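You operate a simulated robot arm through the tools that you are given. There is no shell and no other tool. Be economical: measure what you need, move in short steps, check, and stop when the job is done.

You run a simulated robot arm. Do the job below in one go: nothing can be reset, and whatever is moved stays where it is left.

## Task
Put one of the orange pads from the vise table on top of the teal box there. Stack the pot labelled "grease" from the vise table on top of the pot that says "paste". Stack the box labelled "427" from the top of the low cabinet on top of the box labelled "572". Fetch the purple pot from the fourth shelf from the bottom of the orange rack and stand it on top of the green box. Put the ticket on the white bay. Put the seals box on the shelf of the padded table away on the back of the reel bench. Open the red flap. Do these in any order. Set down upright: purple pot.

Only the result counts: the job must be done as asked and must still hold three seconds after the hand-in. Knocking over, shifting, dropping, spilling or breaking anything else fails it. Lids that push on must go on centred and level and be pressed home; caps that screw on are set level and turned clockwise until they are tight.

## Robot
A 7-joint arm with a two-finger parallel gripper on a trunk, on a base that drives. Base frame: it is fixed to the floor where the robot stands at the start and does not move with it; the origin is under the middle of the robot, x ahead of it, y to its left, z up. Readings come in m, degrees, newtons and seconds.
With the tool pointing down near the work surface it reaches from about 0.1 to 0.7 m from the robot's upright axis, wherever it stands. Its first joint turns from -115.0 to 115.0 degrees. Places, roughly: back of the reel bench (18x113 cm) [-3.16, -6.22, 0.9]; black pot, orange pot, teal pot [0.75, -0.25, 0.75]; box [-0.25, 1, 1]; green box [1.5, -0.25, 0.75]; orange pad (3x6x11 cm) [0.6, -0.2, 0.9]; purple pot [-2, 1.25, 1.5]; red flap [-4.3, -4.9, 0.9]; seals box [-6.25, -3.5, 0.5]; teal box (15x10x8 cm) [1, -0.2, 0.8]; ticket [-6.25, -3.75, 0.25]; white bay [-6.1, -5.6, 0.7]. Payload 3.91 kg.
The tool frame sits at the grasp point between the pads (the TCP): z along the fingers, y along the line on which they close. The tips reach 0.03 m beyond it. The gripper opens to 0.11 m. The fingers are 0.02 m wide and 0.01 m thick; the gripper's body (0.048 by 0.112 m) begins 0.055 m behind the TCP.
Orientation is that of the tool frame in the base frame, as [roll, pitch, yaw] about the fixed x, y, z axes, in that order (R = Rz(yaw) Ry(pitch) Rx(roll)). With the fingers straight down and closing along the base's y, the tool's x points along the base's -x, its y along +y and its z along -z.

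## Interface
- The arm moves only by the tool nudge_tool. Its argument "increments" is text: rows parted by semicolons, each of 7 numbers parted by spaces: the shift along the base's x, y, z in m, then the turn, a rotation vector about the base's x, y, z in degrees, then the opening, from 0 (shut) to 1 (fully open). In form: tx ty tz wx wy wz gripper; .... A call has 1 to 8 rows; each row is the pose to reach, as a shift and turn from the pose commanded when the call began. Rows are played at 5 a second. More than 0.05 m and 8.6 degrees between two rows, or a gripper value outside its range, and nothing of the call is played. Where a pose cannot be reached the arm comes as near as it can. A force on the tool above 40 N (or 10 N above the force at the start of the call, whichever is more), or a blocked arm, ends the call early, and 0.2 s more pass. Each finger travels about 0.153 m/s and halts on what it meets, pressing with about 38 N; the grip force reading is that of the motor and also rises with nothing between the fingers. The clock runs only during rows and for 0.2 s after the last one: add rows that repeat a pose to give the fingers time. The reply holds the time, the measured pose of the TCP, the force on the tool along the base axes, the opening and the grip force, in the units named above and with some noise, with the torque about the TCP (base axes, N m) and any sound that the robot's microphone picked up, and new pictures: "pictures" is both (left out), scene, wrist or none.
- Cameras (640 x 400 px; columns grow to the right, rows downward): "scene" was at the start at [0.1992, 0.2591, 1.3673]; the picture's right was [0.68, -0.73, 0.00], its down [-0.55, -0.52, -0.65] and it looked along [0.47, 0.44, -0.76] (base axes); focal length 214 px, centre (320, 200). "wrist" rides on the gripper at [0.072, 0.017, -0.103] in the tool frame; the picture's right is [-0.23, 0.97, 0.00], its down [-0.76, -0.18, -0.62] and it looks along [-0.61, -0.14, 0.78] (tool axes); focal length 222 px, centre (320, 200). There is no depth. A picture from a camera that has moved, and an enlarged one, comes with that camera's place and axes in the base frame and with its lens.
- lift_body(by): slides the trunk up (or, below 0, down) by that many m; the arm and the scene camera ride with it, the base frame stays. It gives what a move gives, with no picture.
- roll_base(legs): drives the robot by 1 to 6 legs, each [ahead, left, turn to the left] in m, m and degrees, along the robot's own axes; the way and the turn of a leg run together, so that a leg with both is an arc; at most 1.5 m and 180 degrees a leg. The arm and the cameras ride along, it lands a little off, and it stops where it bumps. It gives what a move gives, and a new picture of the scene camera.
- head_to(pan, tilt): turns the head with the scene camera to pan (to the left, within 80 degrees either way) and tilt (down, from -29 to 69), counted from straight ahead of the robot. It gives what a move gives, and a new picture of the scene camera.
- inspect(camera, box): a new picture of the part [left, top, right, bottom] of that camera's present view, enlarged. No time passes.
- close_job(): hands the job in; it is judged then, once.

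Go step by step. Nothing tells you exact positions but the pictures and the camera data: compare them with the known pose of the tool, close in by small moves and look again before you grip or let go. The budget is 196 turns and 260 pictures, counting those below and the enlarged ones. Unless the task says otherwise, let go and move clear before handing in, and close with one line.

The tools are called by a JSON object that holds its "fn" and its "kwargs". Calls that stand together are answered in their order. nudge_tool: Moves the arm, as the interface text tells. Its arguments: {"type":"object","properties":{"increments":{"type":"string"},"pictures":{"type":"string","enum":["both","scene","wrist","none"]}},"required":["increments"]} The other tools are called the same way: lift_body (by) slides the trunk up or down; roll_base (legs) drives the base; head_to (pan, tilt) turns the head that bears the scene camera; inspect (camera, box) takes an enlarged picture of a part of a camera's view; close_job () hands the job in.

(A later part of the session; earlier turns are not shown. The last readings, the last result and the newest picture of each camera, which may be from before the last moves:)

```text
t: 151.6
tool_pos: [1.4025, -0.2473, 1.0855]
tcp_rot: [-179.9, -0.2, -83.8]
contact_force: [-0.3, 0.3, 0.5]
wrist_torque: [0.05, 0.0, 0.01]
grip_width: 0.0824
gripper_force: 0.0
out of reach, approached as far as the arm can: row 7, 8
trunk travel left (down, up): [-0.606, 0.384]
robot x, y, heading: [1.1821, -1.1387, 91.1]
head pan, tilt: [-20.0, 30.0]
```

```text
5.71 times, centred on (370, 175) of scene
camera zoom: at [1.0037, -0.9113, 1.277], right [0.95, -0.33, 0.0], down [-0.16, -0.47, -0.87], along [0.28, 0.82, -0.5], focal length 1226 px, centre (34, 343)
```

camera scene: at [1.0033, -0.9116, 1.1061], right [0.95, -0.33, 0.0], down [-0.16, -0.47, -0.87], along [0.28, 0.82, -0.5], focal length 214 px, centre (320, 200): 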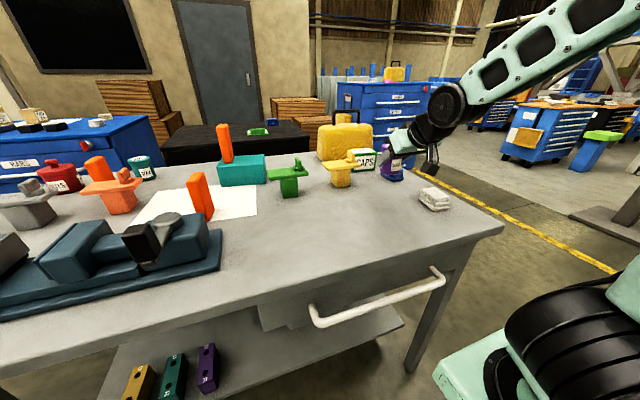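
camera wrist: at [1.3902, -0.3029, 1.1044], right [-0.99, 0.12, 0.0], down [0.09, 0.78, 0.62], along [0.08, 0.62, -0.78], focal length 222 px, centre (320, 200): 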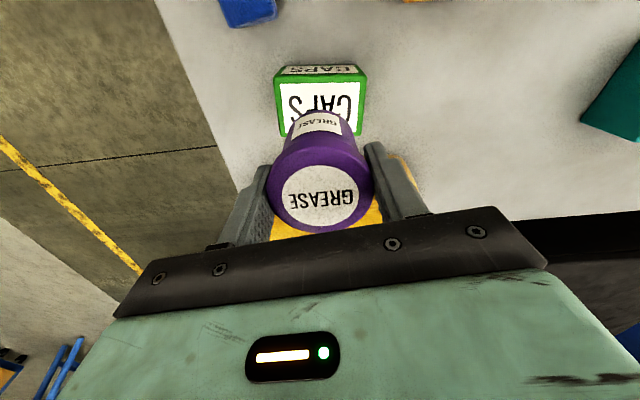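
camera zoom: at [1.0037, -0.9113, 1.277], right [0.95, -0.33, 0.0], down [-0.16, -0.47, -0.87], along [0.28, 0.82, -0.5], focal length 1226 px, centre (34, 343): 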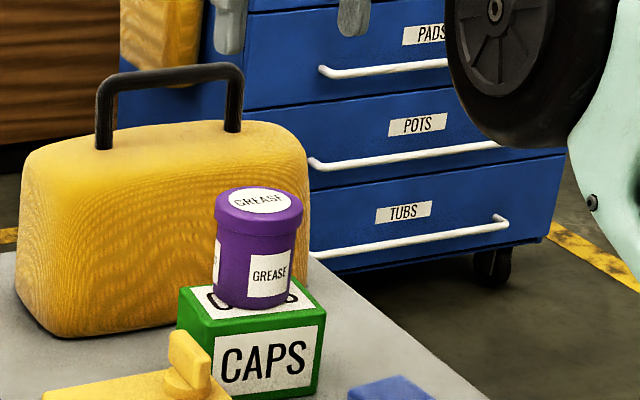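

Purple pot stands on the green box. I tuck the arm and head back west toward the remaining stations.

{"fn": "nudge_tool", "kwargs": {"increments": "-0.01 -0.04 0.02 0 0 -1 0.75; -0.015 -0.085 0.04 0 0 -2 0.75; -0.02 -0.13 0.06 0 0 -3 0.75; -0.025 -0.175 0.08 0 0 -4 0.75; -0.03 -0.22 0.1 0 0 -5 0.75; -0.03 -0.265 0.11 0 0 -6 0.75; -0.03 -0.31 0.12 0 0 -6 0.75; -0.03 -0.355 0.13 0 0 -6 0.75", "pictures": "none"}}

{"fn": "roll_base", "kwargs": {"legs": [[0, 0, 89], [1.2, 0, 0], [0.45, 0, 0], [0, -0.98, 0]]}}

{"fn": "head_to", "kwargs": {"pan": 0, "tilt": 20}}

```text
t: 153.3
tool_pos: [1.3712, -0.6013, 1.2165]
tcp_rot: [-180.0, -0.1, -89.9]
contact_force: [0.9, 0.9, -0.3]
wrist_torque: [-0.07, 0.01, -0.06]
grip_width: 0.0826
gripper_force: 0.1
out of reach, approached as far as the arm can: row 1, 2, 3
trunk travel left (down, up): [-0.606, 0.384]
robot x, y, heading: [1.1821, -1.1389, 90.8]
head pan, tilt: [-20.0, 30.0]
```

```text
t: 170.4
tool_pos: [-1.0105, 0.0732, 1.2165]
tcp_rot: [180.0, 0.0, 0.2]
contact_force: [-0.2, -0.1, 0.3]
wrist_torque: [-0.01, 0.03, 0.01]
grip_width: 0.0821
gripper_force: 0.0
trunk travel left (down, up): [-0.606, 0.384]
robot x, y, heading: [-0.4758, -0.1178, -179.3]
head pan, tilt: [-20.0, 30.0]
camera scene: at [-0.6995, -0.2937, 1.2771], right [0.33, 0.95, 0.0], down [0.47, -0.16, -0.87], along [-0.82, 0.28, -0.5], focal length 214 px, centre (320, 200)
```

scene: 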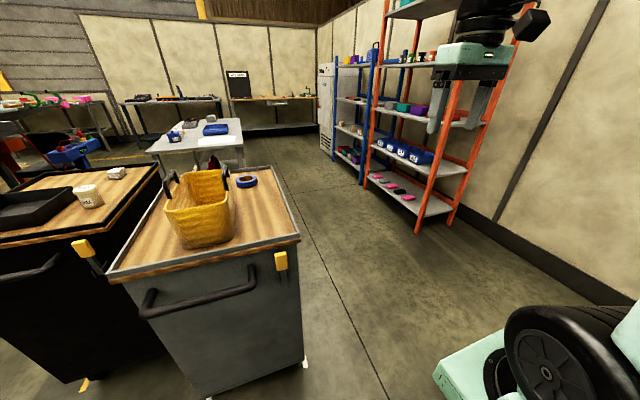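

```text
t: 171.3
tool_pos: [-1.0106, 0.0721, 1.2166]
tcp_rot: [-180.0, 0.0, 0.3]
contact_force: [0.4, 0.0, -0.3]
wrist_torque: [-0.04, 0.0, 0.01]
grip_width: 0.0825
gripper_force: 0.0
trunk travel left (down, up): [-0.606, 0.384]
robot x, y, heading: [-0.4793, -0.1194, -179.1]
head pan, tilt: [0.0, 20.0]
camera scene: at [-0.707, -0.3247, 1.2931], right [-0.02, 1.0, 0.0], down [0.34, 0.01, -0.94], along [-0.94, -0.02, -0.34], focal length 214 px, centre (320, 200)
```

scene: 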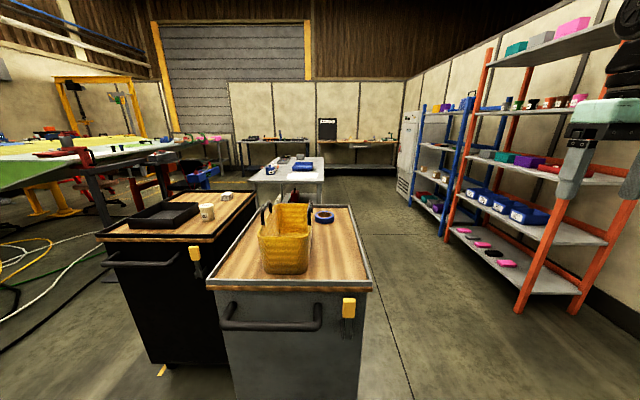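

{"fn": "roll_base", "kwargs": {"legs": [[0, -0.5, -0.9], [1.5, 0, 0], [1.4, 0, 0]]}}

{"fn": "head_to", "kwargs": {"pan": 45, "tilt": 15}}

```text
t: 173.6
tool_pos: [-0.9924, 0.4302, 1.2169]
tcp_rot: [179.9, -0.1, -7.1]
contact_force: [-0.7, 0.6, 0.0]
wrist_torque: [0.01, 0.01, 0.0]
grip_width: 0.0825
gripper_force: 0.2
trunk travel left (down, up): [-0.606, 0.384]
robot x, y, heading: [-0.4821, 0.1746, 173.8]
head pan, tilt: [0.0, 20.0]
stopped in leg 1: the robot was blocked; the commanded pose is now the measured one
camera scene: at [-0.7415, -0.002, 1.2932], right [0.11, 0.99, 0.0], down [0.34, -0.04, -0.94], along [-0.93, 0.1, -0.34], focal length 214 px, centre (320, 200)
```

scene: 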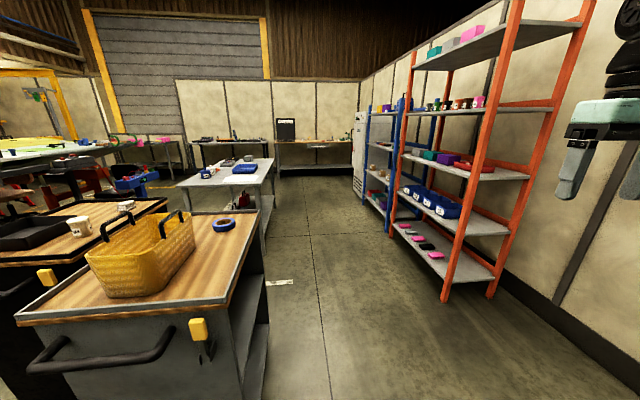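

```text
t: 174.7
tool_pos: [-0.9917, 0.4317, 1.2162]
tcp_rot: [180.0, -0.1, -7.1]
contact_force: [-0.4, -0.3, -1.2]
wrist_torque: [0.01, -0.03, -0.03]
grip_width: 0.0827
gripper_force: 0.1
trunk travel left (down, up): [-0.606, 0.384]
robot x, y, heading: [-0.4847, 0.1767, 173.9]
head pan, tilt: [45.0, 15.0]
camera scene: at [-0.722, -0.0706, 1.3013], right [-0.62, 0.78, 0.0], down [0.2, 0.16, -0.97], along [-0.75, -0.6, -0.26], focal length 214 px, centre (320, 200)
```

scene: 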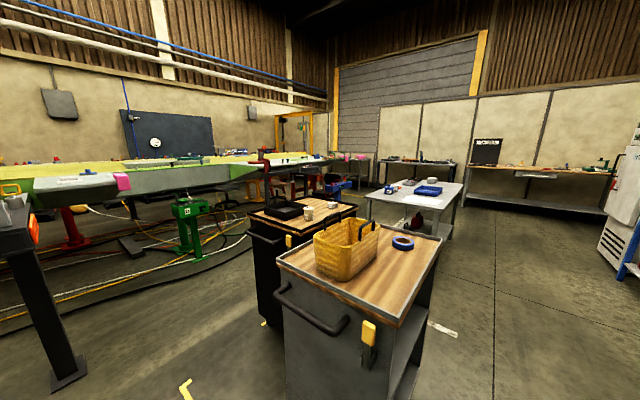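

I bumped the cabinet's front with my rear corner. I back off, clear it, and check the cabinet's stack.

{"fn": "roll_base", "kwargs": {"legs": [[0.05, 0.08, 0], [0.4, 0, 5.5]]}}

{"fn": "head_to", "kwargs": {"pan": -80, "tilt": 15}}

```text
t: 178.0
tool_pos: [-1.4859, 0.3336, 1.2162]
tcp_rot: [-180.0, -0.1, -1.7]
contact_force: [0.6, 0.3, -0.3]
wrist_torque: [0.0, 0.0, -0.03]
grip_width: 0.0824
gripper_force: 0.0
trunk travel left (down, up): [-0.606, 0.384]
robot x, y, heading: [-0.955, 0.1289, 179.3]
head pan, tilt: [45.0, 15.0]
camera scene: at [-1.1692, -0.1396, 1.3013], right [-0.7, 0.72, 0.0], down [0.19, 0.18, -0.97], along [-0.69, -0.67, -0.26], focal length 214 px, centre (320, 200)
```

scene: 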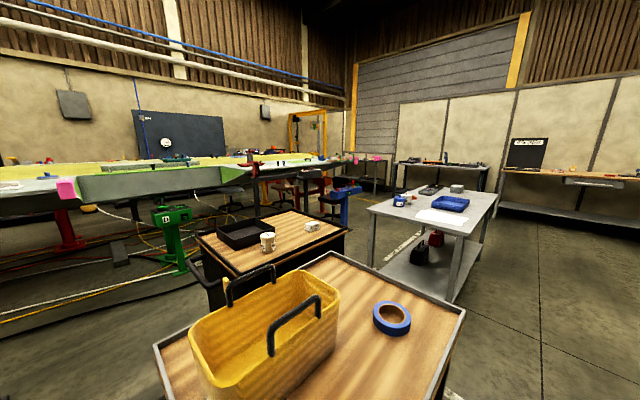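

```text
t: 180.0
tool_pos: [-1.4845, 0.3338, 1.2173]
tcp_rot: [-180.0, -0.1, -1.6]
contact_force: [0.2, -0.6, 0.2]
wrist_torque: [0.02, 0.03, -0.03]
grip_width: 0.0827
gripper_force: 0.1
trunk travel left (down, up): [-0.606, 0.384]
robot x, y, heading: [-0.9573, 0.1289, 179.1]
head pan, tilt: [-80.0, 15.0]
camera scene: at [-1.1171, 0.0177, 1.3013], right [0.99, 0.16, 0.0], down [0.04, -0.26, -0.97], along [-0.15, 0.95, -0.26], focal length 214 px, centre (320, 200)
```

scene: 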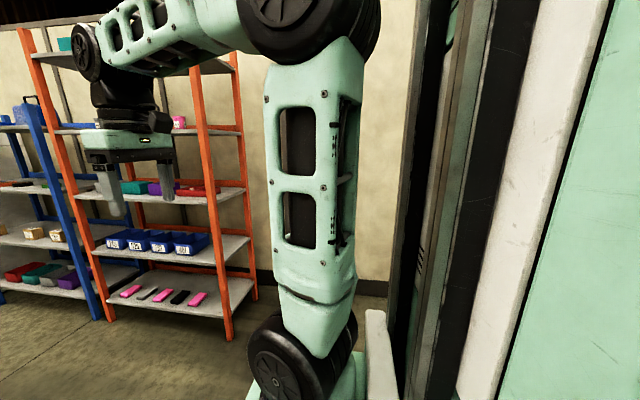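

{"fn": "roll_base", "kwargs": {"legs": [[0, -0.22, 0], [0, 0, -80]]}}

{"fn": "head_to", "kwargs": {"pan": -30, "tilt": 25}}

```text
t: 185.0
tool_pos: [-0.868, 0.8982, 1.2171]
tcp_rot: [-180.0, 0.0, -79.1]
contact_force: [-0.6, 0.0, -0.9]
wrist_torque: [0.02, -0.01, -0.01]
grip_width: 0.0823
gripper_force: 0.1
trunk travel left (down, up): [-0.606, 0.384]
robot x, y, heading: [-0.9535, 0.3408, 101.5]
head pan, tilt: [-80.0, 15.0]
camera scene: at [-1.0964, 0.4732, 1.3013], right [0.37, -0.93, 0.0], down [-0.24, -0.1, -0.97], along [0.9, 0.36, -0.26], focal length 214 px, centre (320, 200)
```

scene: 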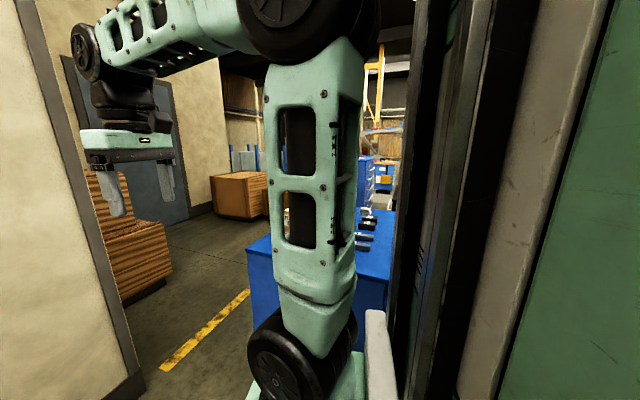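

```text
t: 186.2
tool_pos: [-0.8671, 0.8993, 1.2174]
tcp_rot: [180.0, -0.1, -79.1]
contact_force: [-0.5, -0.7, 0.7]
wrist_torque: [-0.01, 0.0, -0.03]
grip_width: 0.0825
gripper_force: 0.1
trunk travel left (down, up): [-0.606, 0.384]
robot x, y, heading: [-0.9571, 0.3392, 101.7]
head pan, tilt: [-30.0, 25.0]
camera scene: at [-1.1541, 0.5262, 1.2851], right [0.95, -0.32, 0.0], down [-0.13, -0.4, -0.91], along [0.29, 0.86, -0.42], focal length 214 px, centre (320, 200)
```

scene: 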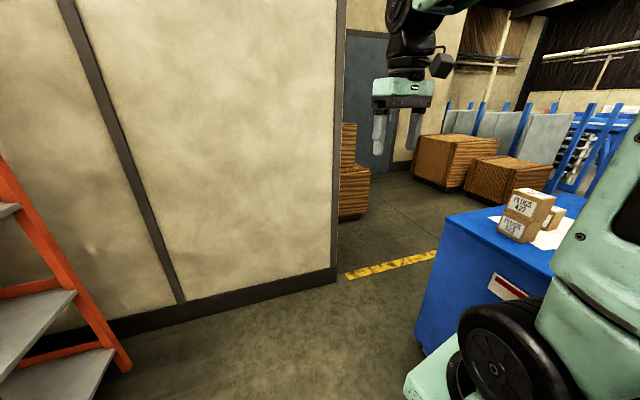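

The stack is intact. I turn back west and drive along the aisle.

{"fn": "roll_base", "kwargs": {"legs": [[0, 0, 78.3], [1.5, 0, 0], [1.3, 0, 0]]}}

{"fn": "head_to", "kwargs": {"pan": 50, "tilt": 12}}

```text
t: 203.2
tool_pos: [-4.2999, 0.4375, 1.2168]
tcp_rot: [180.0, 0.1, 1.9]
contact_force: [-1.2, 0.5, -1.2]
wrist_torque: [-0.01, 0.0, 0.01]
grip_width: 0.0822
gripper_force: 0.0
trunk travel left (down, up): [-0.606, 0.384]
robot x, y, heading: [-3.7607, 0.2645, -177.5]
head pan, tilt: [-30.0, 25.0]
camera scene: at [-3.9752, 0.0957, 1.2851], right [0.46, 0.89, 0.0], down [0.38, -0.19, -0.91], along [-0.8, 0.42, -0.42], focal length 214 px, centre (320, 200)
```

scene: 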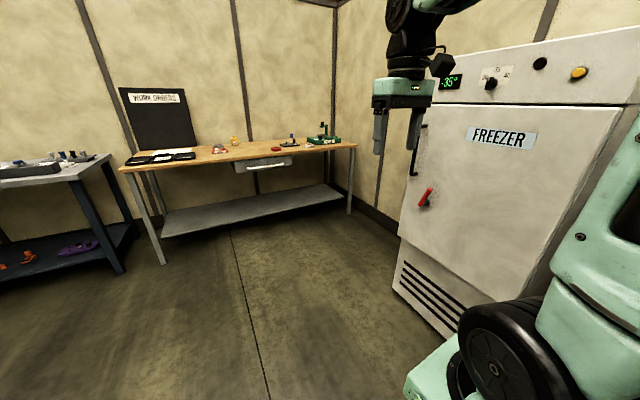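

```text
t: 204.7
tool_pos: [-4.3009, 0.4377, 1.2163]
tcp_rot: [-180.0, 0.0, 1.9]
contact_force: [0.6, 0.7, 1.0]
wrist_torque: [0.02, -0.01, -0.02]
grip_width: 0.0824
gripper_force: 0.1
trunk travel left (down, up): [-0.606, 0.384]
robot x, y, heading: [-3.7644, 0.2643, -177.6]
head pan, tilt: [50.0, 12.0]
camera scene: at [-3.95, -0.0207, 1.3062], right [-0.79, 0.61, 0.0], down [0.13, 0.17, -0.98], along [-0.59, -0.78, -0.21], focal length 214 px, centre (320, 200)
```

scene: 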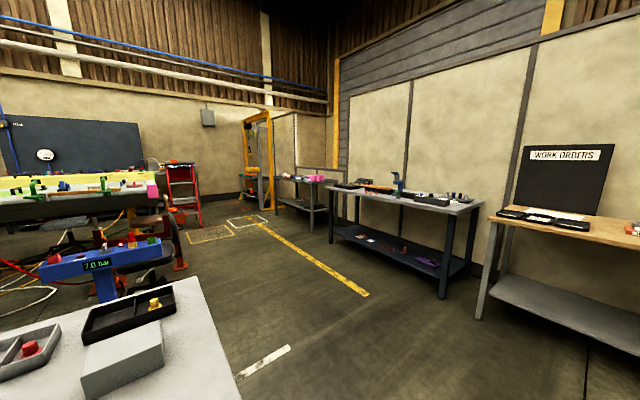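

Benches line the west wall; the way south is open along x≈-5.1. I drive on.

{"fn": "roll_base", "kwargs": {"legs": [[1.33, 0, 0], [0, 0, 87.5], [1.5, 0, 0], [1.0, 0, 0]]}}

{"fn": "head_to", "kwargs": {"pan": -15, "tilt": 20}}

```text
t: 227.1
tool_pos: [-5.3229, -2.8258, 1.2173]
tcp_rot: [180.0, -0.1, 88.7]
contact_force: [-0.6, -0.4, -0.1]
wrist_torque: [0.0, -0.04, 0.01]
grip_width: 0.0824
gripper_force: 0.2
trunk travel left (down, up): [-0.606, 0.384]
robot x, y, heading: [-5.1156, -2.2945, -90.6]
head pan, tilt: [50.0, 12.0]
camera scene: at [-4.8436, -2.5006, 1.3062], right [-0.65, -0.76, 0.0], down [-0.16, 0.14, -0.98], along [0.74, -0.64, -0.21], focal length 214 px, centre (320, 200)
```

scene: 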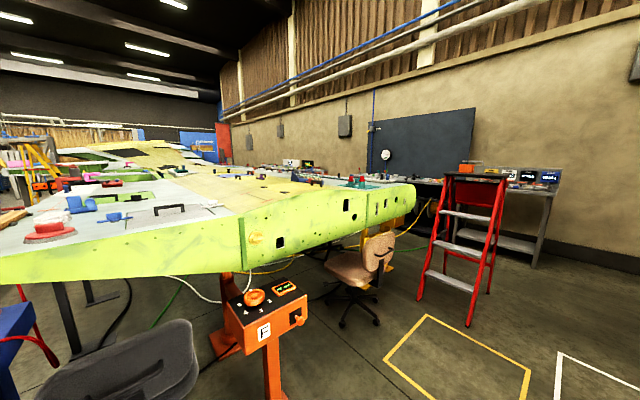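

```text
t: 228.4
tool_pos: [-5.3223, -2.8259, 1.2164]
tcp_rot: [-180.0, 0.0, 88.7]
contact_force: [0.9, 0.1, 0.1]
wrist_torque: [-0.01, 0.02, -0.02]
grip_width: 0.0824
gripper_force: 0.1
trunk travel left (down, up): [-0.606, 0.384]
robot x, y, heading: [-5.1171, -2.2942, -90.4]
head pan, tilt: [-15.0, 20.0]
camera scene: at [-4.9394, -2.5297, 1.2932], right [-0.96, 0.27, 0.0], down [0.09, 0.33, -0.94], along [-0.25, -0.91, -0.34], focal length 214 px, centre (320, 200)
```

scene: 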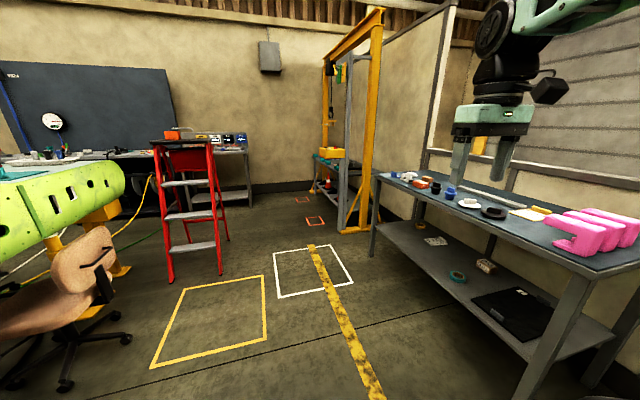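

{"fn": "inspect", "kwargs": {"camera": "scene", "box": [360, 160, 600, 340]}}

{"fn": "inspect", "kwargs": {"camera": "scene", "box": [270, 50, 400, 240]}}

{"fn": "inspect", "kwargs": {"camera": "scene", "box": [0, 100, 260, 290]}}

```text
2.22 times, centred on (480, 250) of scene
camera zoom: at [-4.9394, -2.5297, 1.2932], right [-0.96, 0.27, 0.0], down [0.09, 0.33, -0.94], along [-0.25, -0.91, -0.34], focal length 477 px, centre (-36, 89)
```

zoom: 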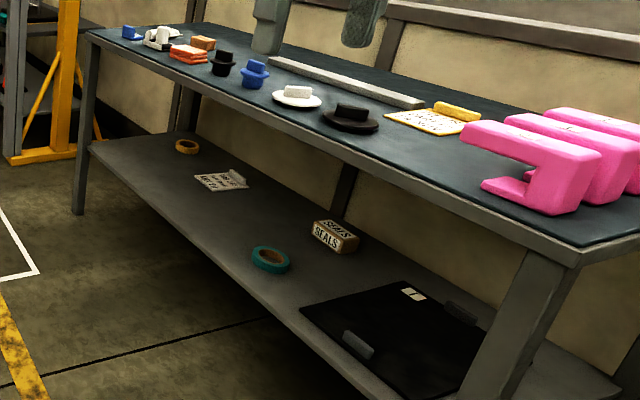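

```text
2.11 times, centred on (335, 145) of scene
camera zoom: at [-4.9394, -2.5297, 1.2932], right [-0.96, 0.27, 0.0], down [0.09, 0.33, -0.94], along [-0.25, -0.91, -0.34], focal length 452 px, centre (288, 316)
```

zoom: 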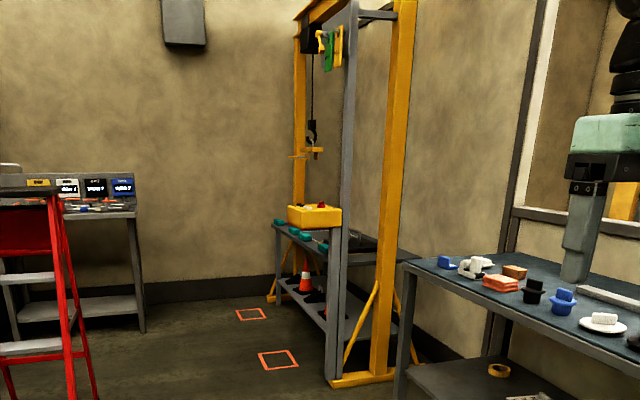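

```text
2.11 times, centred on (130, 195) of scene
camera zoom: at [-4.9394, -2.5297, 1.2932], right [-0.96, 0.27, 0.0], down [0.09, 0.33, -0.94], along [-0.25, -0.91, -0.34], focal length 452 px, centre (720, 210)
```

zoom: 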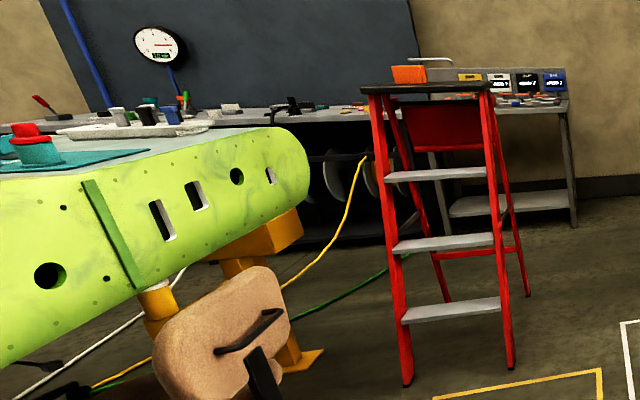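

The seals box and the ticket (white board with a grip) lie on the padded table's low shelf. I drive in front of the table, facing it.

{"fn": "roll_base", "kwargs": {"legs": [[1.23, 0.0, 0], [0, 0, -89.6]]}}

{"fn": "lift_body", "kwargs": {"by": -0.35}}

{"fn": "head_to", "kwargs": {"pan": -10, "tilt": 25}}

```text
t: 238.3
tool_pos: [-5.6611, -3.2939, 1.2167]
tcp_rot: [-179.9, 0.0, -1.3]
contact_force: [-0.1, 0.4, -0.1]
wrist_torque: [0.02, -0.02, 0.02]
grip_width: 0.0822
gripper_force: 0.0
trunk travel left (down, up): [-0.606, 0.384]
robot x, y, heading: [-5.1324, -3.4983, 179.5]
head pan, tilt: [-15.0, 20.0]
camera scene: at [-5.3654, -3.6747, 1.2932], right [0.27, 0.96, 0.0], down [0.33, -0.09, -0.94], along [-0.91, 0.25, -0.34], focal length 214 px, centre (320, 200)
```

scene: 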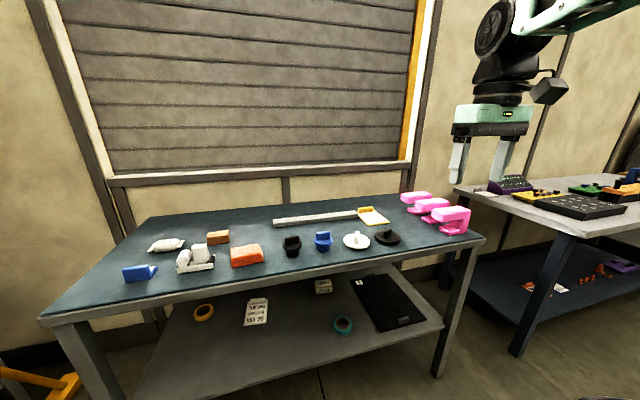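

```text
t: 241.7
tool_pos: [-5.6612, -3.294, 0.8679]
tcp_rot: [180.0, 0.1, -1.2]
contact_force: [-0.2, 0.5, -0.6]
wrist_torque: [-0.02, 0.02, 0.01]
grip_width: 0.0824
gripper_force: 0.1
trunk travel left (down, up): [-0.256, 0.734]
robot x, y, heading: [-5.1307, -3.4993, 179.3]
head pan, tilt: [-15.0, 20.0]
```

```text
t: 242.4
tool_pos: [-5.662, -3.2935, 0.8664]
tcp_rot: [-179.9, 0.0, -1.2]
contact_force: [0.2, -0.4, 0.3]
wrist_torque: [0.02, -0.02, 0.0]
grip_width: 0.0824
gripper_force: 0.1
trunk travel left (down, up): [-0.256, 0.734]
robot x, y, heading: [-5.1348, -3.5005, 179.6]
head pan, tilt: [-10.0, 25.0]
camera scene: at [-5.3663, -3.6828, 0.9351], right [0.18, 0.98, 0.0], down [0.42, -0.08, -0.91], along [-0.89, 0.17, -0.42], focal length 214 px, centre (320, 200)
```

scene: 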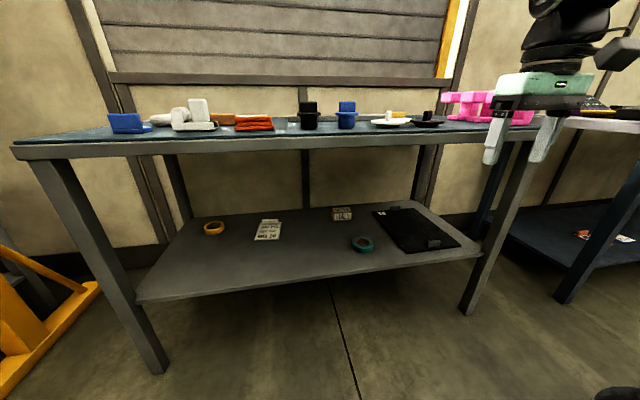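

Seals box at ≈(-6.34,-3.38,0.385) and ticket at ≈(-6.28,-3.76,0.365), deep on a low shelf (gap 0.36–0.78). I lower the trunk fully and try tilting the tool toward horizontal in free space.

{"fn": "lift_body", "kwargs": {"by": -0.25}}

{"fn": "nudge_tool", "kwargs": {"increments": "0 0 0 0 8.5 0 0.82; 0 0 0 0 17 0 0.82; -0.01 0 0 0 25.5 0 0.82; -0.02 0 0 0 34 0 0.82; -0.03 0 0 0 42.5 0 0.82; -0.04 0 0 0 51 0 0.82; -0.05 0 0 0 59.5 0 0.82; -0.05 0 0 0 59.5 0 0.82", "pictures": "both"}}

```text
t: 245.0
tool_pos: [-5.6616, -3.2942, 0.617]
tcp_rot: [-179.9, 0.0, -1.2]
contact_force: [0.2, 1.1, -0.1]
wrist_torque: [-0.02, -0.02, 0.0]
grip_width: 0.0823
gripper_force: 0.0
trunk travel left (down, up): [-0.006, 0.984]
robot x, y, heading: [-5.1334, -3.4955, 179.3]
head pan, tilt: [-10.0, 25.0]
```

```text
t: 246.8
tool_pos: [-5.7471, -3.2754, 0.5895]
tcp_rot: [178.1, 59.4, -2.3]
contact_force: [0.3, -0.6, 0.3]
wrist_torque: [0.0, -0.03, -0.03]
grip_width: 0.0905
gripper_force: 0.0
out of reach, approached as far as the arm can: row 3, 4, 5, 6, 7, 8
trunk travel left (down, up): [-0.006, 0.984]
robot x, y, heading: [-5.1338, -3.4988, 179.6]
head pan, tilt: [-10.0, 25.0]
camera scene: at [-5.3663, -3.6828, 0.6851], right [0.18, 0.98, 0.0], down [0.42, -0.08, -0.91], along [-0.89, 0.17, -0.42], focal length 214 px, centre (320, 200)
camera wrist: at [-5.6239, -3.2925, 0.5803], right [-0.13, -0.97, 0.21], down [0.15, 0.19, 0.97], along [-0.98, 0.16, 0.12], focal length 222 px, centre (320, 200)
```

scene: 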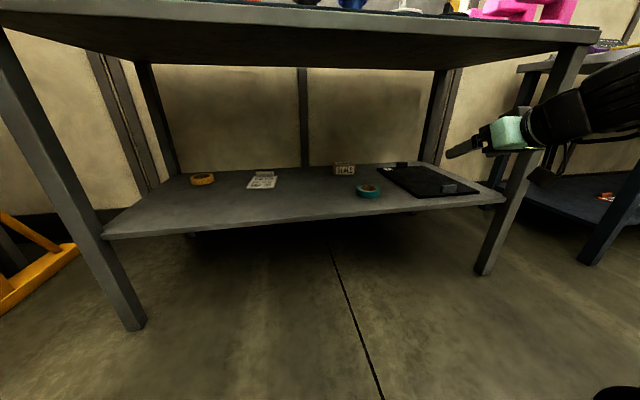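
wrist: 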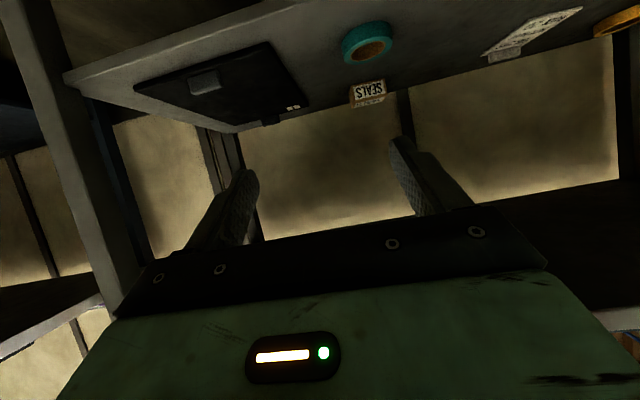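

The tool reaches 59° tilt here. I now extend it under the table toward the seals box to see how far it goes.

{"fn": "nudge_tool", "kwargs": {"increments": "-0.03 -0.012 -0.02 0 0 0 0.82; -0.06 -0.025 -0.04 0 0 0 0.82; -0.095 -0.04 -0.055 0 0 0 0.82; -0.13 -0.055 -0.07 0 0 0 0.82; -0.165 -0.07 -0.085 0 0 0 0.82; -0.2 -0.085 -0.1 0 0 0 0.82; -0.235 -0.095 -0.115 0 0 0 0.82; -0.27 -0.1 -0.13 0 0 0 0.82", "pictures": "wrist"}}

{"fn": "inspect", "kwargs": {"camera": "scene", "box": [220, 120, 460, 240]}}

```text
t: 248.6
tool_pos: [-6.0205, -3.3713, 0.4555]
tcp_rot: [178.0, 59.5, -2.4]
contact_force: [-0.6, -0.8, -0.1]
wrist_torque: [0.0, 0.02, -0.03]
grip_width: 0.0901
gripper_force: 0.1
trunk travel left (down, up): [-0.006, 0.984]
robot x, y, heading: [-5.1343, -3.4973, 179.6]
head pan, tilt: [-10.0, 25.0]
camera wrist: at [-5.8962, -3.3891, 0.4462], right [-0.13, -0.97, 0.21], down [0.15, 0.19, 0.97], along [-0.98, 0.16, 0.12], focal length 222 px, centre (320, 200)
```

wrist: 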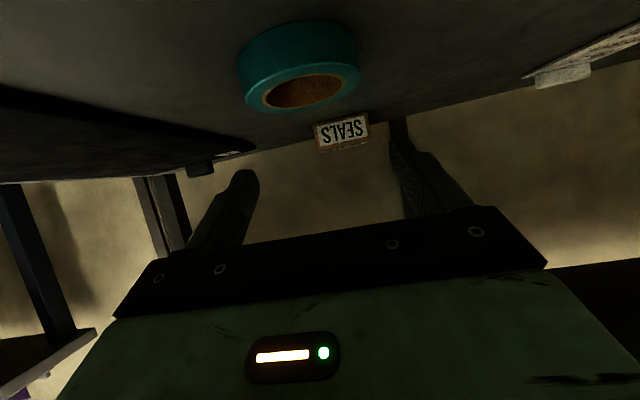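

```text
2.67 times, centred on (340, 180) of scene
camera zoom: at [-5.3662, -3.6828, 0.6851], right [0.18, 0.98, 0.0], down [0.42, -0.08, -0.91], along [-0.89, 0.17, -0.42], focal length 572 px, centre (267, 253)
```

zoom: 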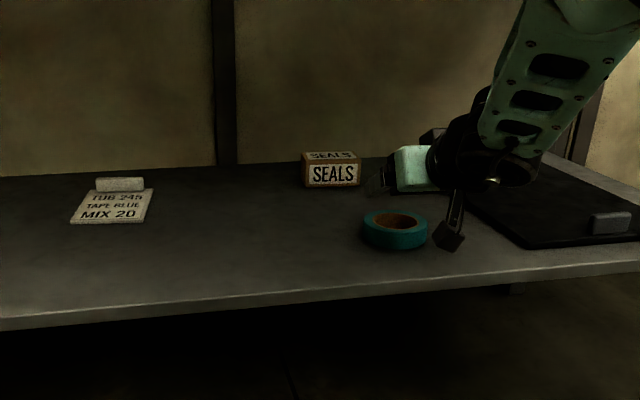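

The arm reaches under the table easily, but the wrist camera hangs low and would hit the teal tape roll. I back out and roll the tool 180° so the camera rides on top.

{"fn": "nudge_tool", "kwargs": {"increments": "0.035 0.01 0.02 0 0 0 0.82; 0.07 0.02 0.04 0 0 0 0.82; 0.11 0.03 0.06 0 0 0 0.82; 0.15 0.04 0.075 0 0 0 0.82; 0.19 0.05 0.09 0 0 0 0.82; 0.23 0.06 0.1 0 0 0 0.82; 0.26 0.06 0.11 0 0 0 0.82", "pictures": "none"}}

{"fn": "nudge_tool", "kwargs": {"increments": "0 0 0 -6.9 0 -4.1 0.82; 0 0 0 -13.8 0 -8.2 0.82; 0 0 0 -20.7 0 -12.3 0.82; 0 0 0 -27.6 0 -16.4 0.82; 0 0 0 -34.5 0 -20.5 0.82; 0 0 0 -41.4 0 -24.6 0.82; 0 0 0 -48.3 0 -28.7 0.82; 0 0 0 -55.2 0 -32.8 0.82", "pictures": "none"}}

```text
t: 250.2
tool_pos: [-5.7729, -3.3137, 0.5642]
tcp_rot: [178.0, 59.3, -2.4]
contact_force: [0.3, 0.6, -0.2]
wrist_torque: [0.04, -0.04, -0.02]
grip_width: 0.0902
gripper_force: 0.2
out of reach, approached as far as the arm can: row 7
trunk travel left (down, up): [-0.006, 0.984]
robot x, y, heading: [-5.1307, -3.4997, 179.5]
head pan, tilt: [-10.0, 25.0]
```

```text
t: 252.0
tool_pos: [-5.7736, -3.3152, 0.5641]
tcp_rot: [123.1, 20.9, -77.1]
contact_force: [0.2, -0.4, 0.1]
wrist_torque: [0.02, 0.02, -0.02]
grip_width: 0.0902
gripper_force: 0.0
trunk travel left (down, up): [-0.006, 0.984]
robot x, y, heading: [-5.1329, -3.5003, 179.5]
head pan, tilt: [-10.0, 25.0]
```

{"fn": "nudge_tool", "kwargs": {"increments": "0 0 0 -6.9 0 -4.1 0.82; 0 0 0 -13.8 0 -8.2 0.82; 0 0 0 -20.7 0 -12.3 0.82; 0 0 0 -27.6 0 -16.4 0.82; 0 0 0 -34.5 0 -20.5 0.82; 0 0 0 -41.4 0 -24.6 0.82; 0 0 0 -48.3 0 -28.7 0.82; 0 0 0 -55.2 0 -32.8 0.82", "pictures": "none"}}

{"fn": "nudge_tool", "kwargs": {"increments": "0 0 0 -6.9 0 -4.1 0.82; 0 0 0 -13.8 0 -8.2 0.82; 0 0 0 -20.7 0 -12.3 0.82; 0 0 0 -27.6 0 -16.4 0.82; 0 0 0 -34.5 0 -20.5 0.82; 0 0 0 -41.4 0 -24.6 0.82; 0 0 0 -44.3 0 -26.3 0.82", "pictures": "both"}}

```text
t: 253.8
tool_pos: [-5.7728, -3.3136, 0.5637]
tcp_rot: [127.8, -33.3, -113.2]
contact_force: [0.3, 1.1, -0.5]
wrist_torque: [0.0, 0.02, -0.01]
grip_width: 0.0902
gripper_force: 0.0
trunk travel left (down, up): [-0.006, 0.984]
robot x, y, heading: [-5.1286, -3.4961, 179.5]
head pan, tilt: [-10.0, 25.0]
```

```text
t: 255.4
tool_pos: [-5.7714, -3.3151, 0.5642]
tcp_rot: [-177.7, -59.1, 177.5]
contact_force: [-0.5, 0.7, 0.2]
wrist_torque: [0.04, 0.0, 0.01]
grip_width: 0.0902
gripper_force: 0.1
trunk travel left (down, up): [-0.006, 0.984]
robot x, y, heading: [-5.1308, -3.4973, 179.6]
head pan, tilt: [-10.0, 25.0]
camera scene: at [-5.3663, -3.6828, 0.6851], right [0.18, 0.98, 0.0], down [0.42, -0.08, -0.91], along [-0.89, 0.17, -0.42], focal length 214 px, centre (320, 200)
camera wrist: at [-5.7221, -3.2955, 0.6792], right [0.13, 0.97, -0.21], down [0.92, -0.19, -0.33], along [-0.36, -0.16, -0.92], focal length 222 px, centre (320, 200)
```

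scene: 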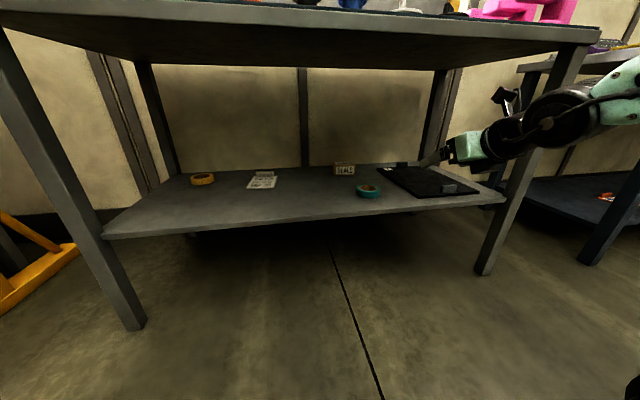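
wrist: 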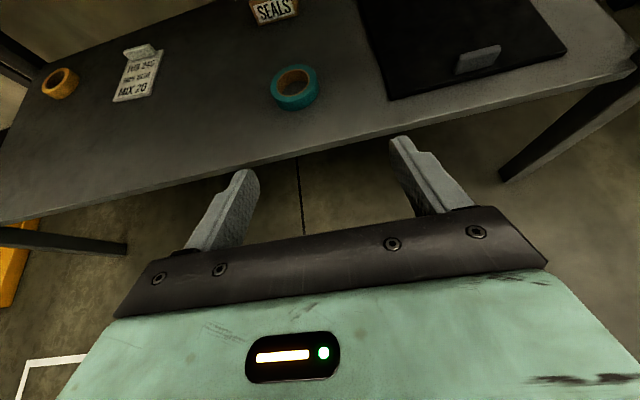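

The camera is now on top. I extend again toward the seals box, staying above the tape roll.

{"fn": "nudge_tool", "kwargs": {"increments": "-0.042 -0.008 -0.008 0 0 0 1; -0.084 -0.016 -0.016 0 0 0 1; -0.126 -0.024 -0.024 0 0 0 1; -0.168 -0.032 -0.032 0 0 0 1; -0.21 -0.04 -0.04 0 0 0 1; -0.252 -0.048 -0.048 0 0 0 1; -0.294 -0.056 -0.056 0 0 0 1; -0.33 -0.065 -0.065 0 0 0 1", "pictures": "wrist"}}

{"fn": "inspect", "kwargs": {"camera": "wrist", "box": [220, 40, 420, 180]}}

```text
t: 257.2
tool_pos: [-6.1047, -3.3765, 0.5019]
tcp_rot: [-178.0, -59.2, 177.7]
contact_force: [0.7, -0.1, -0.2]
wrist_torque: [-0.03, 0.02, -0.01]
grip_width: 0.1099
gripper_force: 0.1
trunk travel left (down, up): [-0.006, 0.984]
robot x, y, heading: [-5.1338, -3.4954, 179.4]
head pan, tilt: [-10.0, 25.0]
camera wrist: at [-6.0543, -3.3588, 0.6166], right [0.13, 0.97, -0.21], down [0.92, -0.19, -0.33], along [-0.36, -0.15, -0.92], focal length 222 px, centre (320, 200)
```

wrist: 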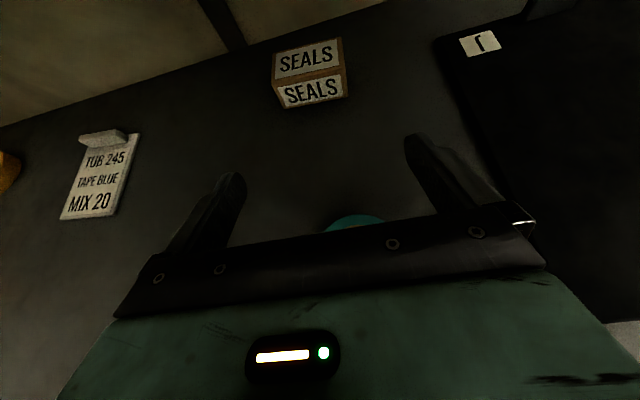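

```text
2.86 times, centred on (320, 110) of wrist
camera zoom: at [-6.0543, -3.3588, 0.6166], right [0.13, 0.97, -0.21], down [0.92, -0.19, -0.33], along [-0.36, -0.15, -0.92], focal length 635 px, centre (320, 457)
```

zoom: 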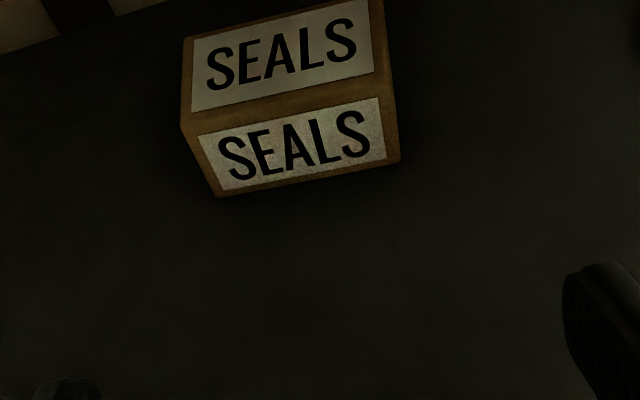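

Seals box: front face centre (-6.3145,-3.39), width ≈10.2 cm, yaw ≈ -6°, height ≈4.6 cm. It just fits the 11 cm opening. I align the yaw and go to a pre-grasp pose.

{"fn": "nudge_tool", "kwargs": {"increments": "-0.036 -0.005 -0.016 0 0 -1.5 1; -0.072 -0.01 -0.033 0 0 -3 1; -0.108 -0.015 -0.05 0 0 -4.5 1; -0.144 -0.0195 -0.066 0 0 -6 1; -0.144 -0.0195 -0.066 0 0 -6 1", "pictures": "wrist"}}

{"fn": "inspect", "kwargs": {"camera": "wrist", "box": [200, 60, 440, 210]}}

```text
t: 258.4
tool_pos: [-6.2281, -3.4112, 0.4388]
tcp_rot: [-178.0, -58.9, 172.0]
contact_force: [-0.7, 0.3, 0.2]
wrist_torque: [-0.03, 0.0, -0.07]
grip_width: 0.1101
gripper_force: 0.1
out of reach, approached as far as the arm can: row 4, 5
trunk travel left (down, up): [-0.006, 0.984]
robot x, y, heading: [-5.1292, -3.4936, 179.4]
head pan, tilt: [-10.0, 25.0]
camera wrist: at [-6.1765, -3.3976, 0.5541], right [0.22, 0.95, -0.21], down [0.9, -0.28, -0.33], along [-0.37, -0.12, -0.92], focal length 222 px, centre (320, 200)
```

wrist: 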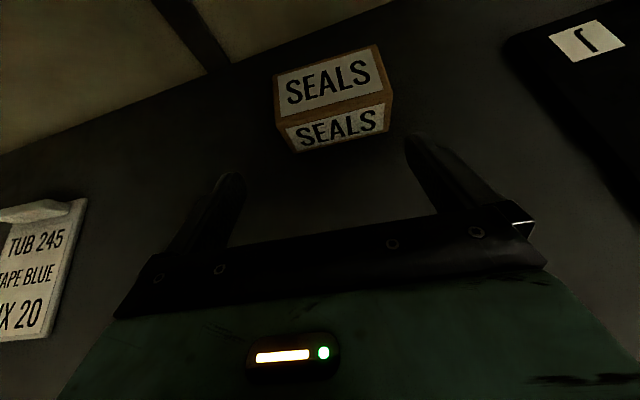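

```text
2.67 times, centred on (320, 135) of wrist
camera zoom: at [-6.1765, -3.3976, 0.5541], right [0.22, 0.95, -0.21], down [0.9, -0.28, -0.33], along [-0.37, -0.12, -0.92], focal length 592 px, centre (320, 373)
```

zoom: 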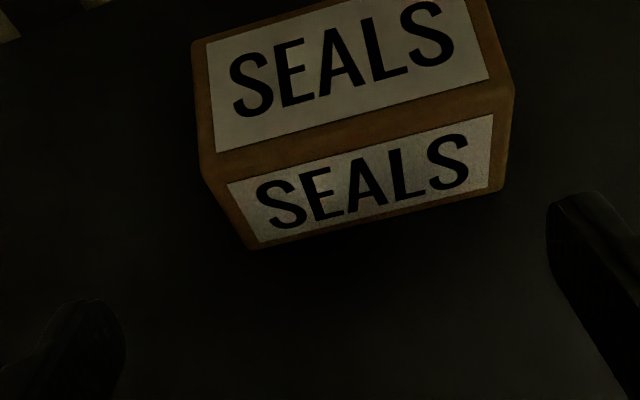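

Box position confirmed; I need the base closer. I pull the tool back, drive 0.13 m ahead, and re-approach.

{"fn": "nudge_tool", "kwargs": {"increments": "0.04 0.003 0.024 0 0 0 1; 0.08 0.006 0.048 0 0 0 1; 0.12 0.01 0.07 0 0 0 1", "pictures": "none"}}

{"fn": "roll_base", "kwargs": {"legs": [[0.14, 0, 0]]}}

```text
t: 259.2
tool_pos: [-6.1068, -3.4006, 0.5079]
tcp_rot: [-178.0, -59.1, 171.8]
contact_force: [-0.2, -0.7, -0.9]
wrist_torque: [0.0, 0.01, -0.02]
grip_width: 0.1101
gripper_force: 0.0
trunk travel left (down, up): [-0.006, 0.984]
robot x, y, heading: [-5.1283, -3.498, 179.5]
head pan, tilt: [-10.0, 25.0]
```

```text
t: 260.5
tool_pos: [-6.2455, -3.4001, 0.51]
tcp_rot: [-178.0, -59.0, 171.8]
contact_force: [0.4, 0.6, 0.2]
wrist_torque: [0.0, 0.02, -0.01]
grip_width: 0.1099
gripper_force: 0.0
trunk travel left (down, up): [-0.006, 0.984]
robot x, y, heading: [-5.273, -3.4971, 179.3]
head pan, tilt: [-10.0, 25.0]
camera scene: at [-5.5058, -3.6817, 0.685], right [0.18, 0.98, 0.0], down [0.42, -0.08, -0.91], along [-0.89, 0.16, -0.42], focal length 214 px, centre (320, 200)
```

scene: 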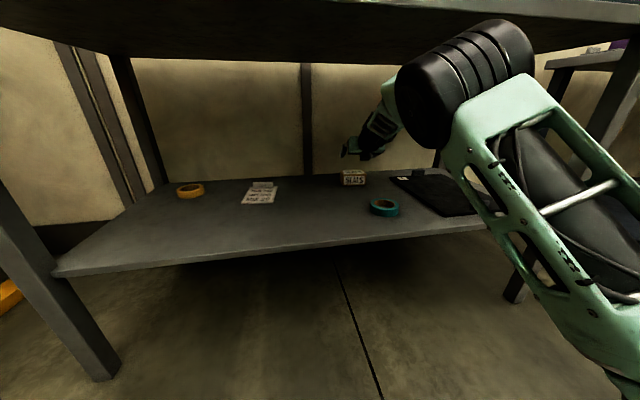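

The elbow is close to the table edge but stretching lowers it. I move to a pose just straddling the box front.

{"fn": "nudge_tool", "kwargs": {"increments": "-0.0125 0.003 -0.03 0 0 0 1; -0.025 0.006 -0.06 0 0 0 1; -0.0375 0.008 -0.094 0 0 0 1; -0.0375 0.008 -0.094 0 0 0 1", "pictures": "wrist"}}

{"fn": "inspect", "kwargs": {"camera": "wrist", "box": [200, 80, 440, 230]}}

```text
t: 261.5
tool_pos: [-6.2861, -3.3902, 0.4142]
tcp_rot: [-178.1, -59.1, 171.8]
contact_force: [0.0, 1.0, 0.4]
wrist_torque: [-0.01, 0.02, 0.02]
grip_width: 0.1097
gripper_force: 0.1
trunk travel left (down, up): [-0.006, 0.984]
robot x, y, heading: [-5.268, -3.495, 179.4]
head pan, tilt: [-10.0, 25.0]
camera wrist: at [-6.2346, -3.3764, 0.5301], right [0.23, 0.95, -0.21], down [0.9, -0.29, -0.33], along [-0.38, -0.12, -0.92], focal length 222 px, centre (320, 200)
```

wrist: 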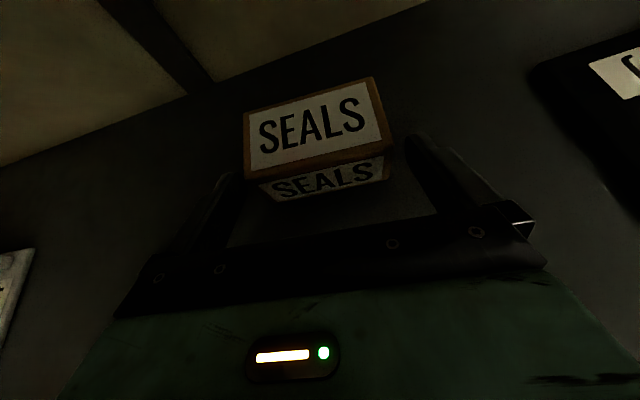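

```text
2.67 times, centred on (320, 155) of wrist
camera zoom: at [-6.2346, -3.3764, 0.5301], right [0.23, 0.95, -0.21], down [0.9, -0.29, -0.33], along [-0.38, -0.12, -0.92], focal length 592 px, centre (320, 320)
```

zoom: 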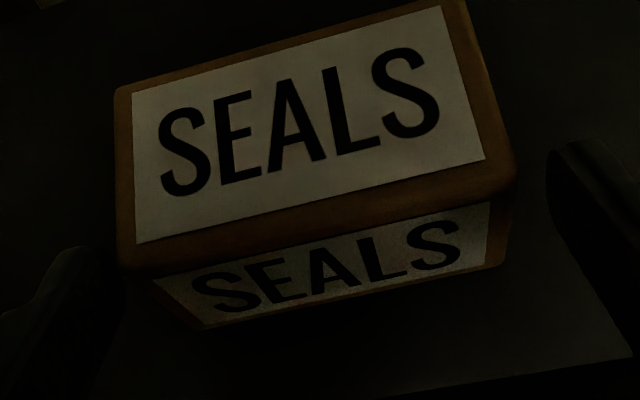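

The box sits 4 mm to the left of the finger centre. I correct sideways and slide the fingers over it.

{"fn": "nudge_tool", "kwargs": {"increments": "0.004 -0.0045 0.002 0 0 -1 1; 0.004 -0.0045 0.002 0 0 -1 1; -0.008 -0.003 -0.006 0 0 -1 1; -0.022 -0.0015 -0.0135 0 0 -1 1; -0.034 0 -0.021 0 0 -1 1; -0.044 0.001 -0.027 0 0 -1 1; -0.044 0.001 -0.027 0 0 -1 1", "pictures": "wrist"}}

{"fn": "inspect", "kwargs": {"camera": "wrist", "box": [200, 80, 440, 230]}}

```text
t: 263.1
tool_pos: [-6.3282, -3.3909, 0.3884]
tcp_rot: [-178.0, -59.0, 170.9]
contact_force: [0.7, -0.3, 0.4]
wrist_torque: [0.03, 0.02, 0.0]
grip_width: 0.1099
gripper_force: 0.0
trunk travel left (down, up): [-0.006, 0.984]
robot x, y, heading: [-5.2697, -3.4914, 179.6]
head pan, tilt: [-10.0, 25.0]
camera wrist: at [-6.2758, -3.377, 0.5033], right [0.24, 0.95, -0.21], down [0.89, -0.3, -0.33], along [-0.38, -0.11, -0.92], focal length 222 px, centre (320, 200)
```

wrist: 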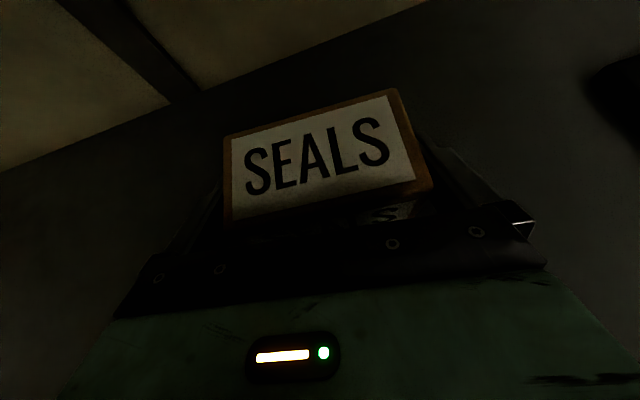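

```text
2.67 times, centred on (320, 155) of wrist
camera zoom: at [-6.2758, -3.377, 0.5033], right [0.24, 0.95, -0.21], down [0.89, -0.3, -0.33], along [-0.38, -0.11, -0.92], focal length 592 px, centre (320, 320)
```

zoom: 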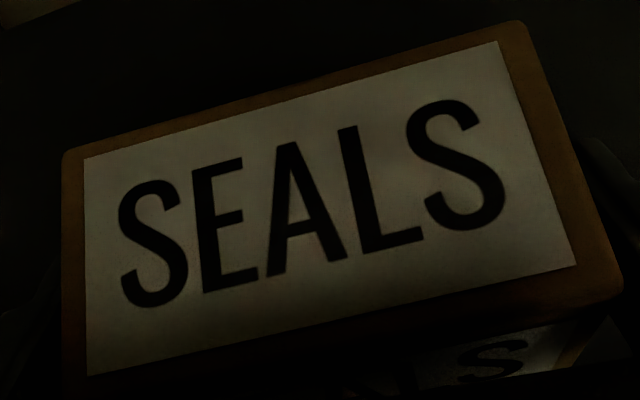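

Fingers straddle the box with no contact force. I close and lift.

{"fn": "nudge_tool", "kwargs": {"increments": "0 0 0 0 0 0 0.5; 0 0 0 0 0 0 0.5; 0 0 0 0 0 0 0.5; 0.005 0 0.02 0 0 0 0.5; 0.01 0 0.04 0 0 0 0.5; 0.02 0 0.06 0 0 0 0.5", "pictures": "both"}}

```text
t: 264.5
tool_pos: [-6.3087, -3.3884, 0.4462]
tcp_rot: [-178.0, -59.0, 170.7]
contact_force: [0.3, 0.8, -1.6]
wrist_torque: [0.04, -0.02, -0.01]
grip_width: 0.1001
gripper_force: 38.2
trunk travel left (down, up): [-0.006, 0.984]
robot x, y, heading: [-5.2703, -3.4954, 179.4]
head pan, tilt: [-10.0, 25.0]
camera scene: at [-5.5059, -3.6817, 0.685], right [0.18, 0.98, 0.0], down [0.42, -0.08, -0.91], along [-0.89, 0.16, -0.42], focal length 214 px, centre (320, 200)
camera wrist: at [-6.2562, -3.3765, 0.5616], right [0.24, 0.95, -0.21], down [0.89, -0.3, -0.33], along [-0.38, -0.11, -0.92], focal length 222 px, centre (320, 200)
```

scene: 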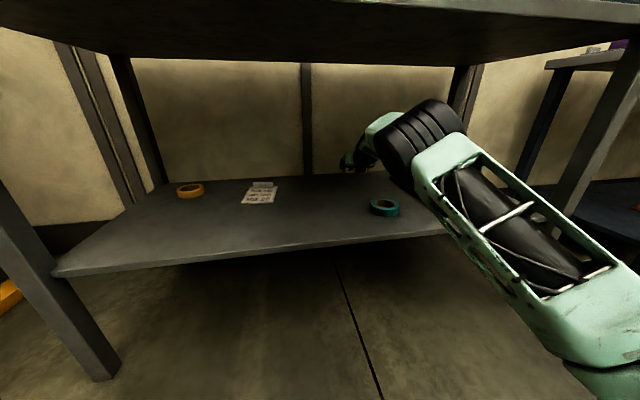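
wrist: 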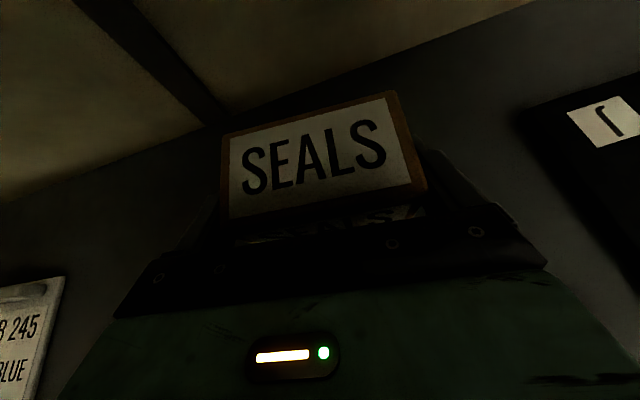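

The seals box is held. I reverse straight out from under the table.

{"fn": "roll_base", "kwargs": {"legs": [[-0.5, 0, 0]]}}

{"fn": "lift_body", "kwargs": {"by": 0.6}}

{"fn": "head_to", "kwargs": {"pan": 75, "tilt": 15}}

```text
t: 267.4
tool_pos: [-5.8106, -3.4011, 0.4461]
tcp_rot: [-178.0, -59.1, 171.4]
contact_force: [-0.4, -0.4, -2.6]
wrist_torque: [0.01, 0.02, -0.05]
grip_width: 0.1001
gripper_force: 38.2
trunk travel left (down, up): [-0.006, 0.984]
robot x, y, heading: [-4.7745, -3.4968, -179.9]
head pan, tilt: [-10.0, 25.0]
camera scene: at [-5.0053, -3.6857, 0.685], right [0.17, 0.99, 0.0], down [0.42, -0.07, -0.91], along [-0.89, 0.16, -0.42], focal length 214 px, centre (320, 200)
```

scene: 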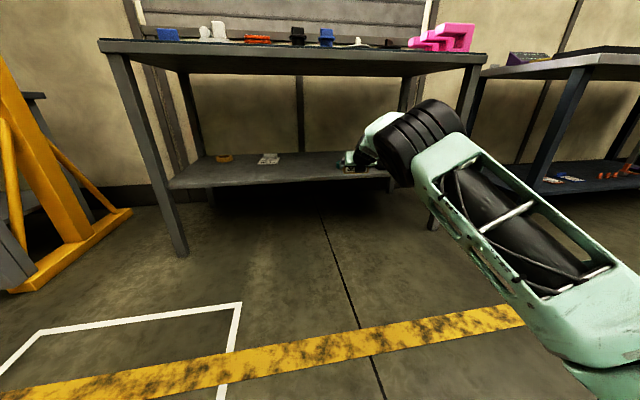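

```text
refused: 0.6 is not a number from -0.4 to 0.4
```

```text
t: 269.0
tool_pos: [-5.8106, -3.4017, 0.4471]
tcp_rot: [-178.0, -59.1, 171.3]
contact_force: [1.1, 0.6, -2.0]
wrist_torque: [-0.03, 0.0, 0.03]
grip_width: 0.1
gripper_force: 37.7
trunk travel left (down, up): [-0.006, 0.984]
robot x, y, heading: [-4.7721, -3.4959, -179.5]
head pan, tilt: [75.0, 15.0]
camera scene: at [-4.9386, -3.7917, 0.7013], right [-0.97, 0.26, 0.0], down [0.07, 0.25, -0.97], along [-0.25, -0.93, -0.26], focal length 214 px, centre (320, 200)
```

scene: 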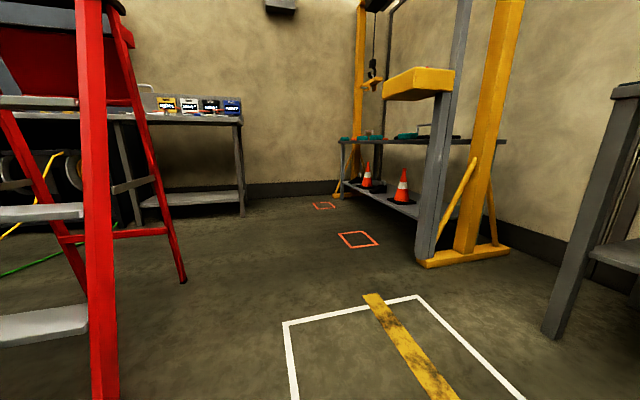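

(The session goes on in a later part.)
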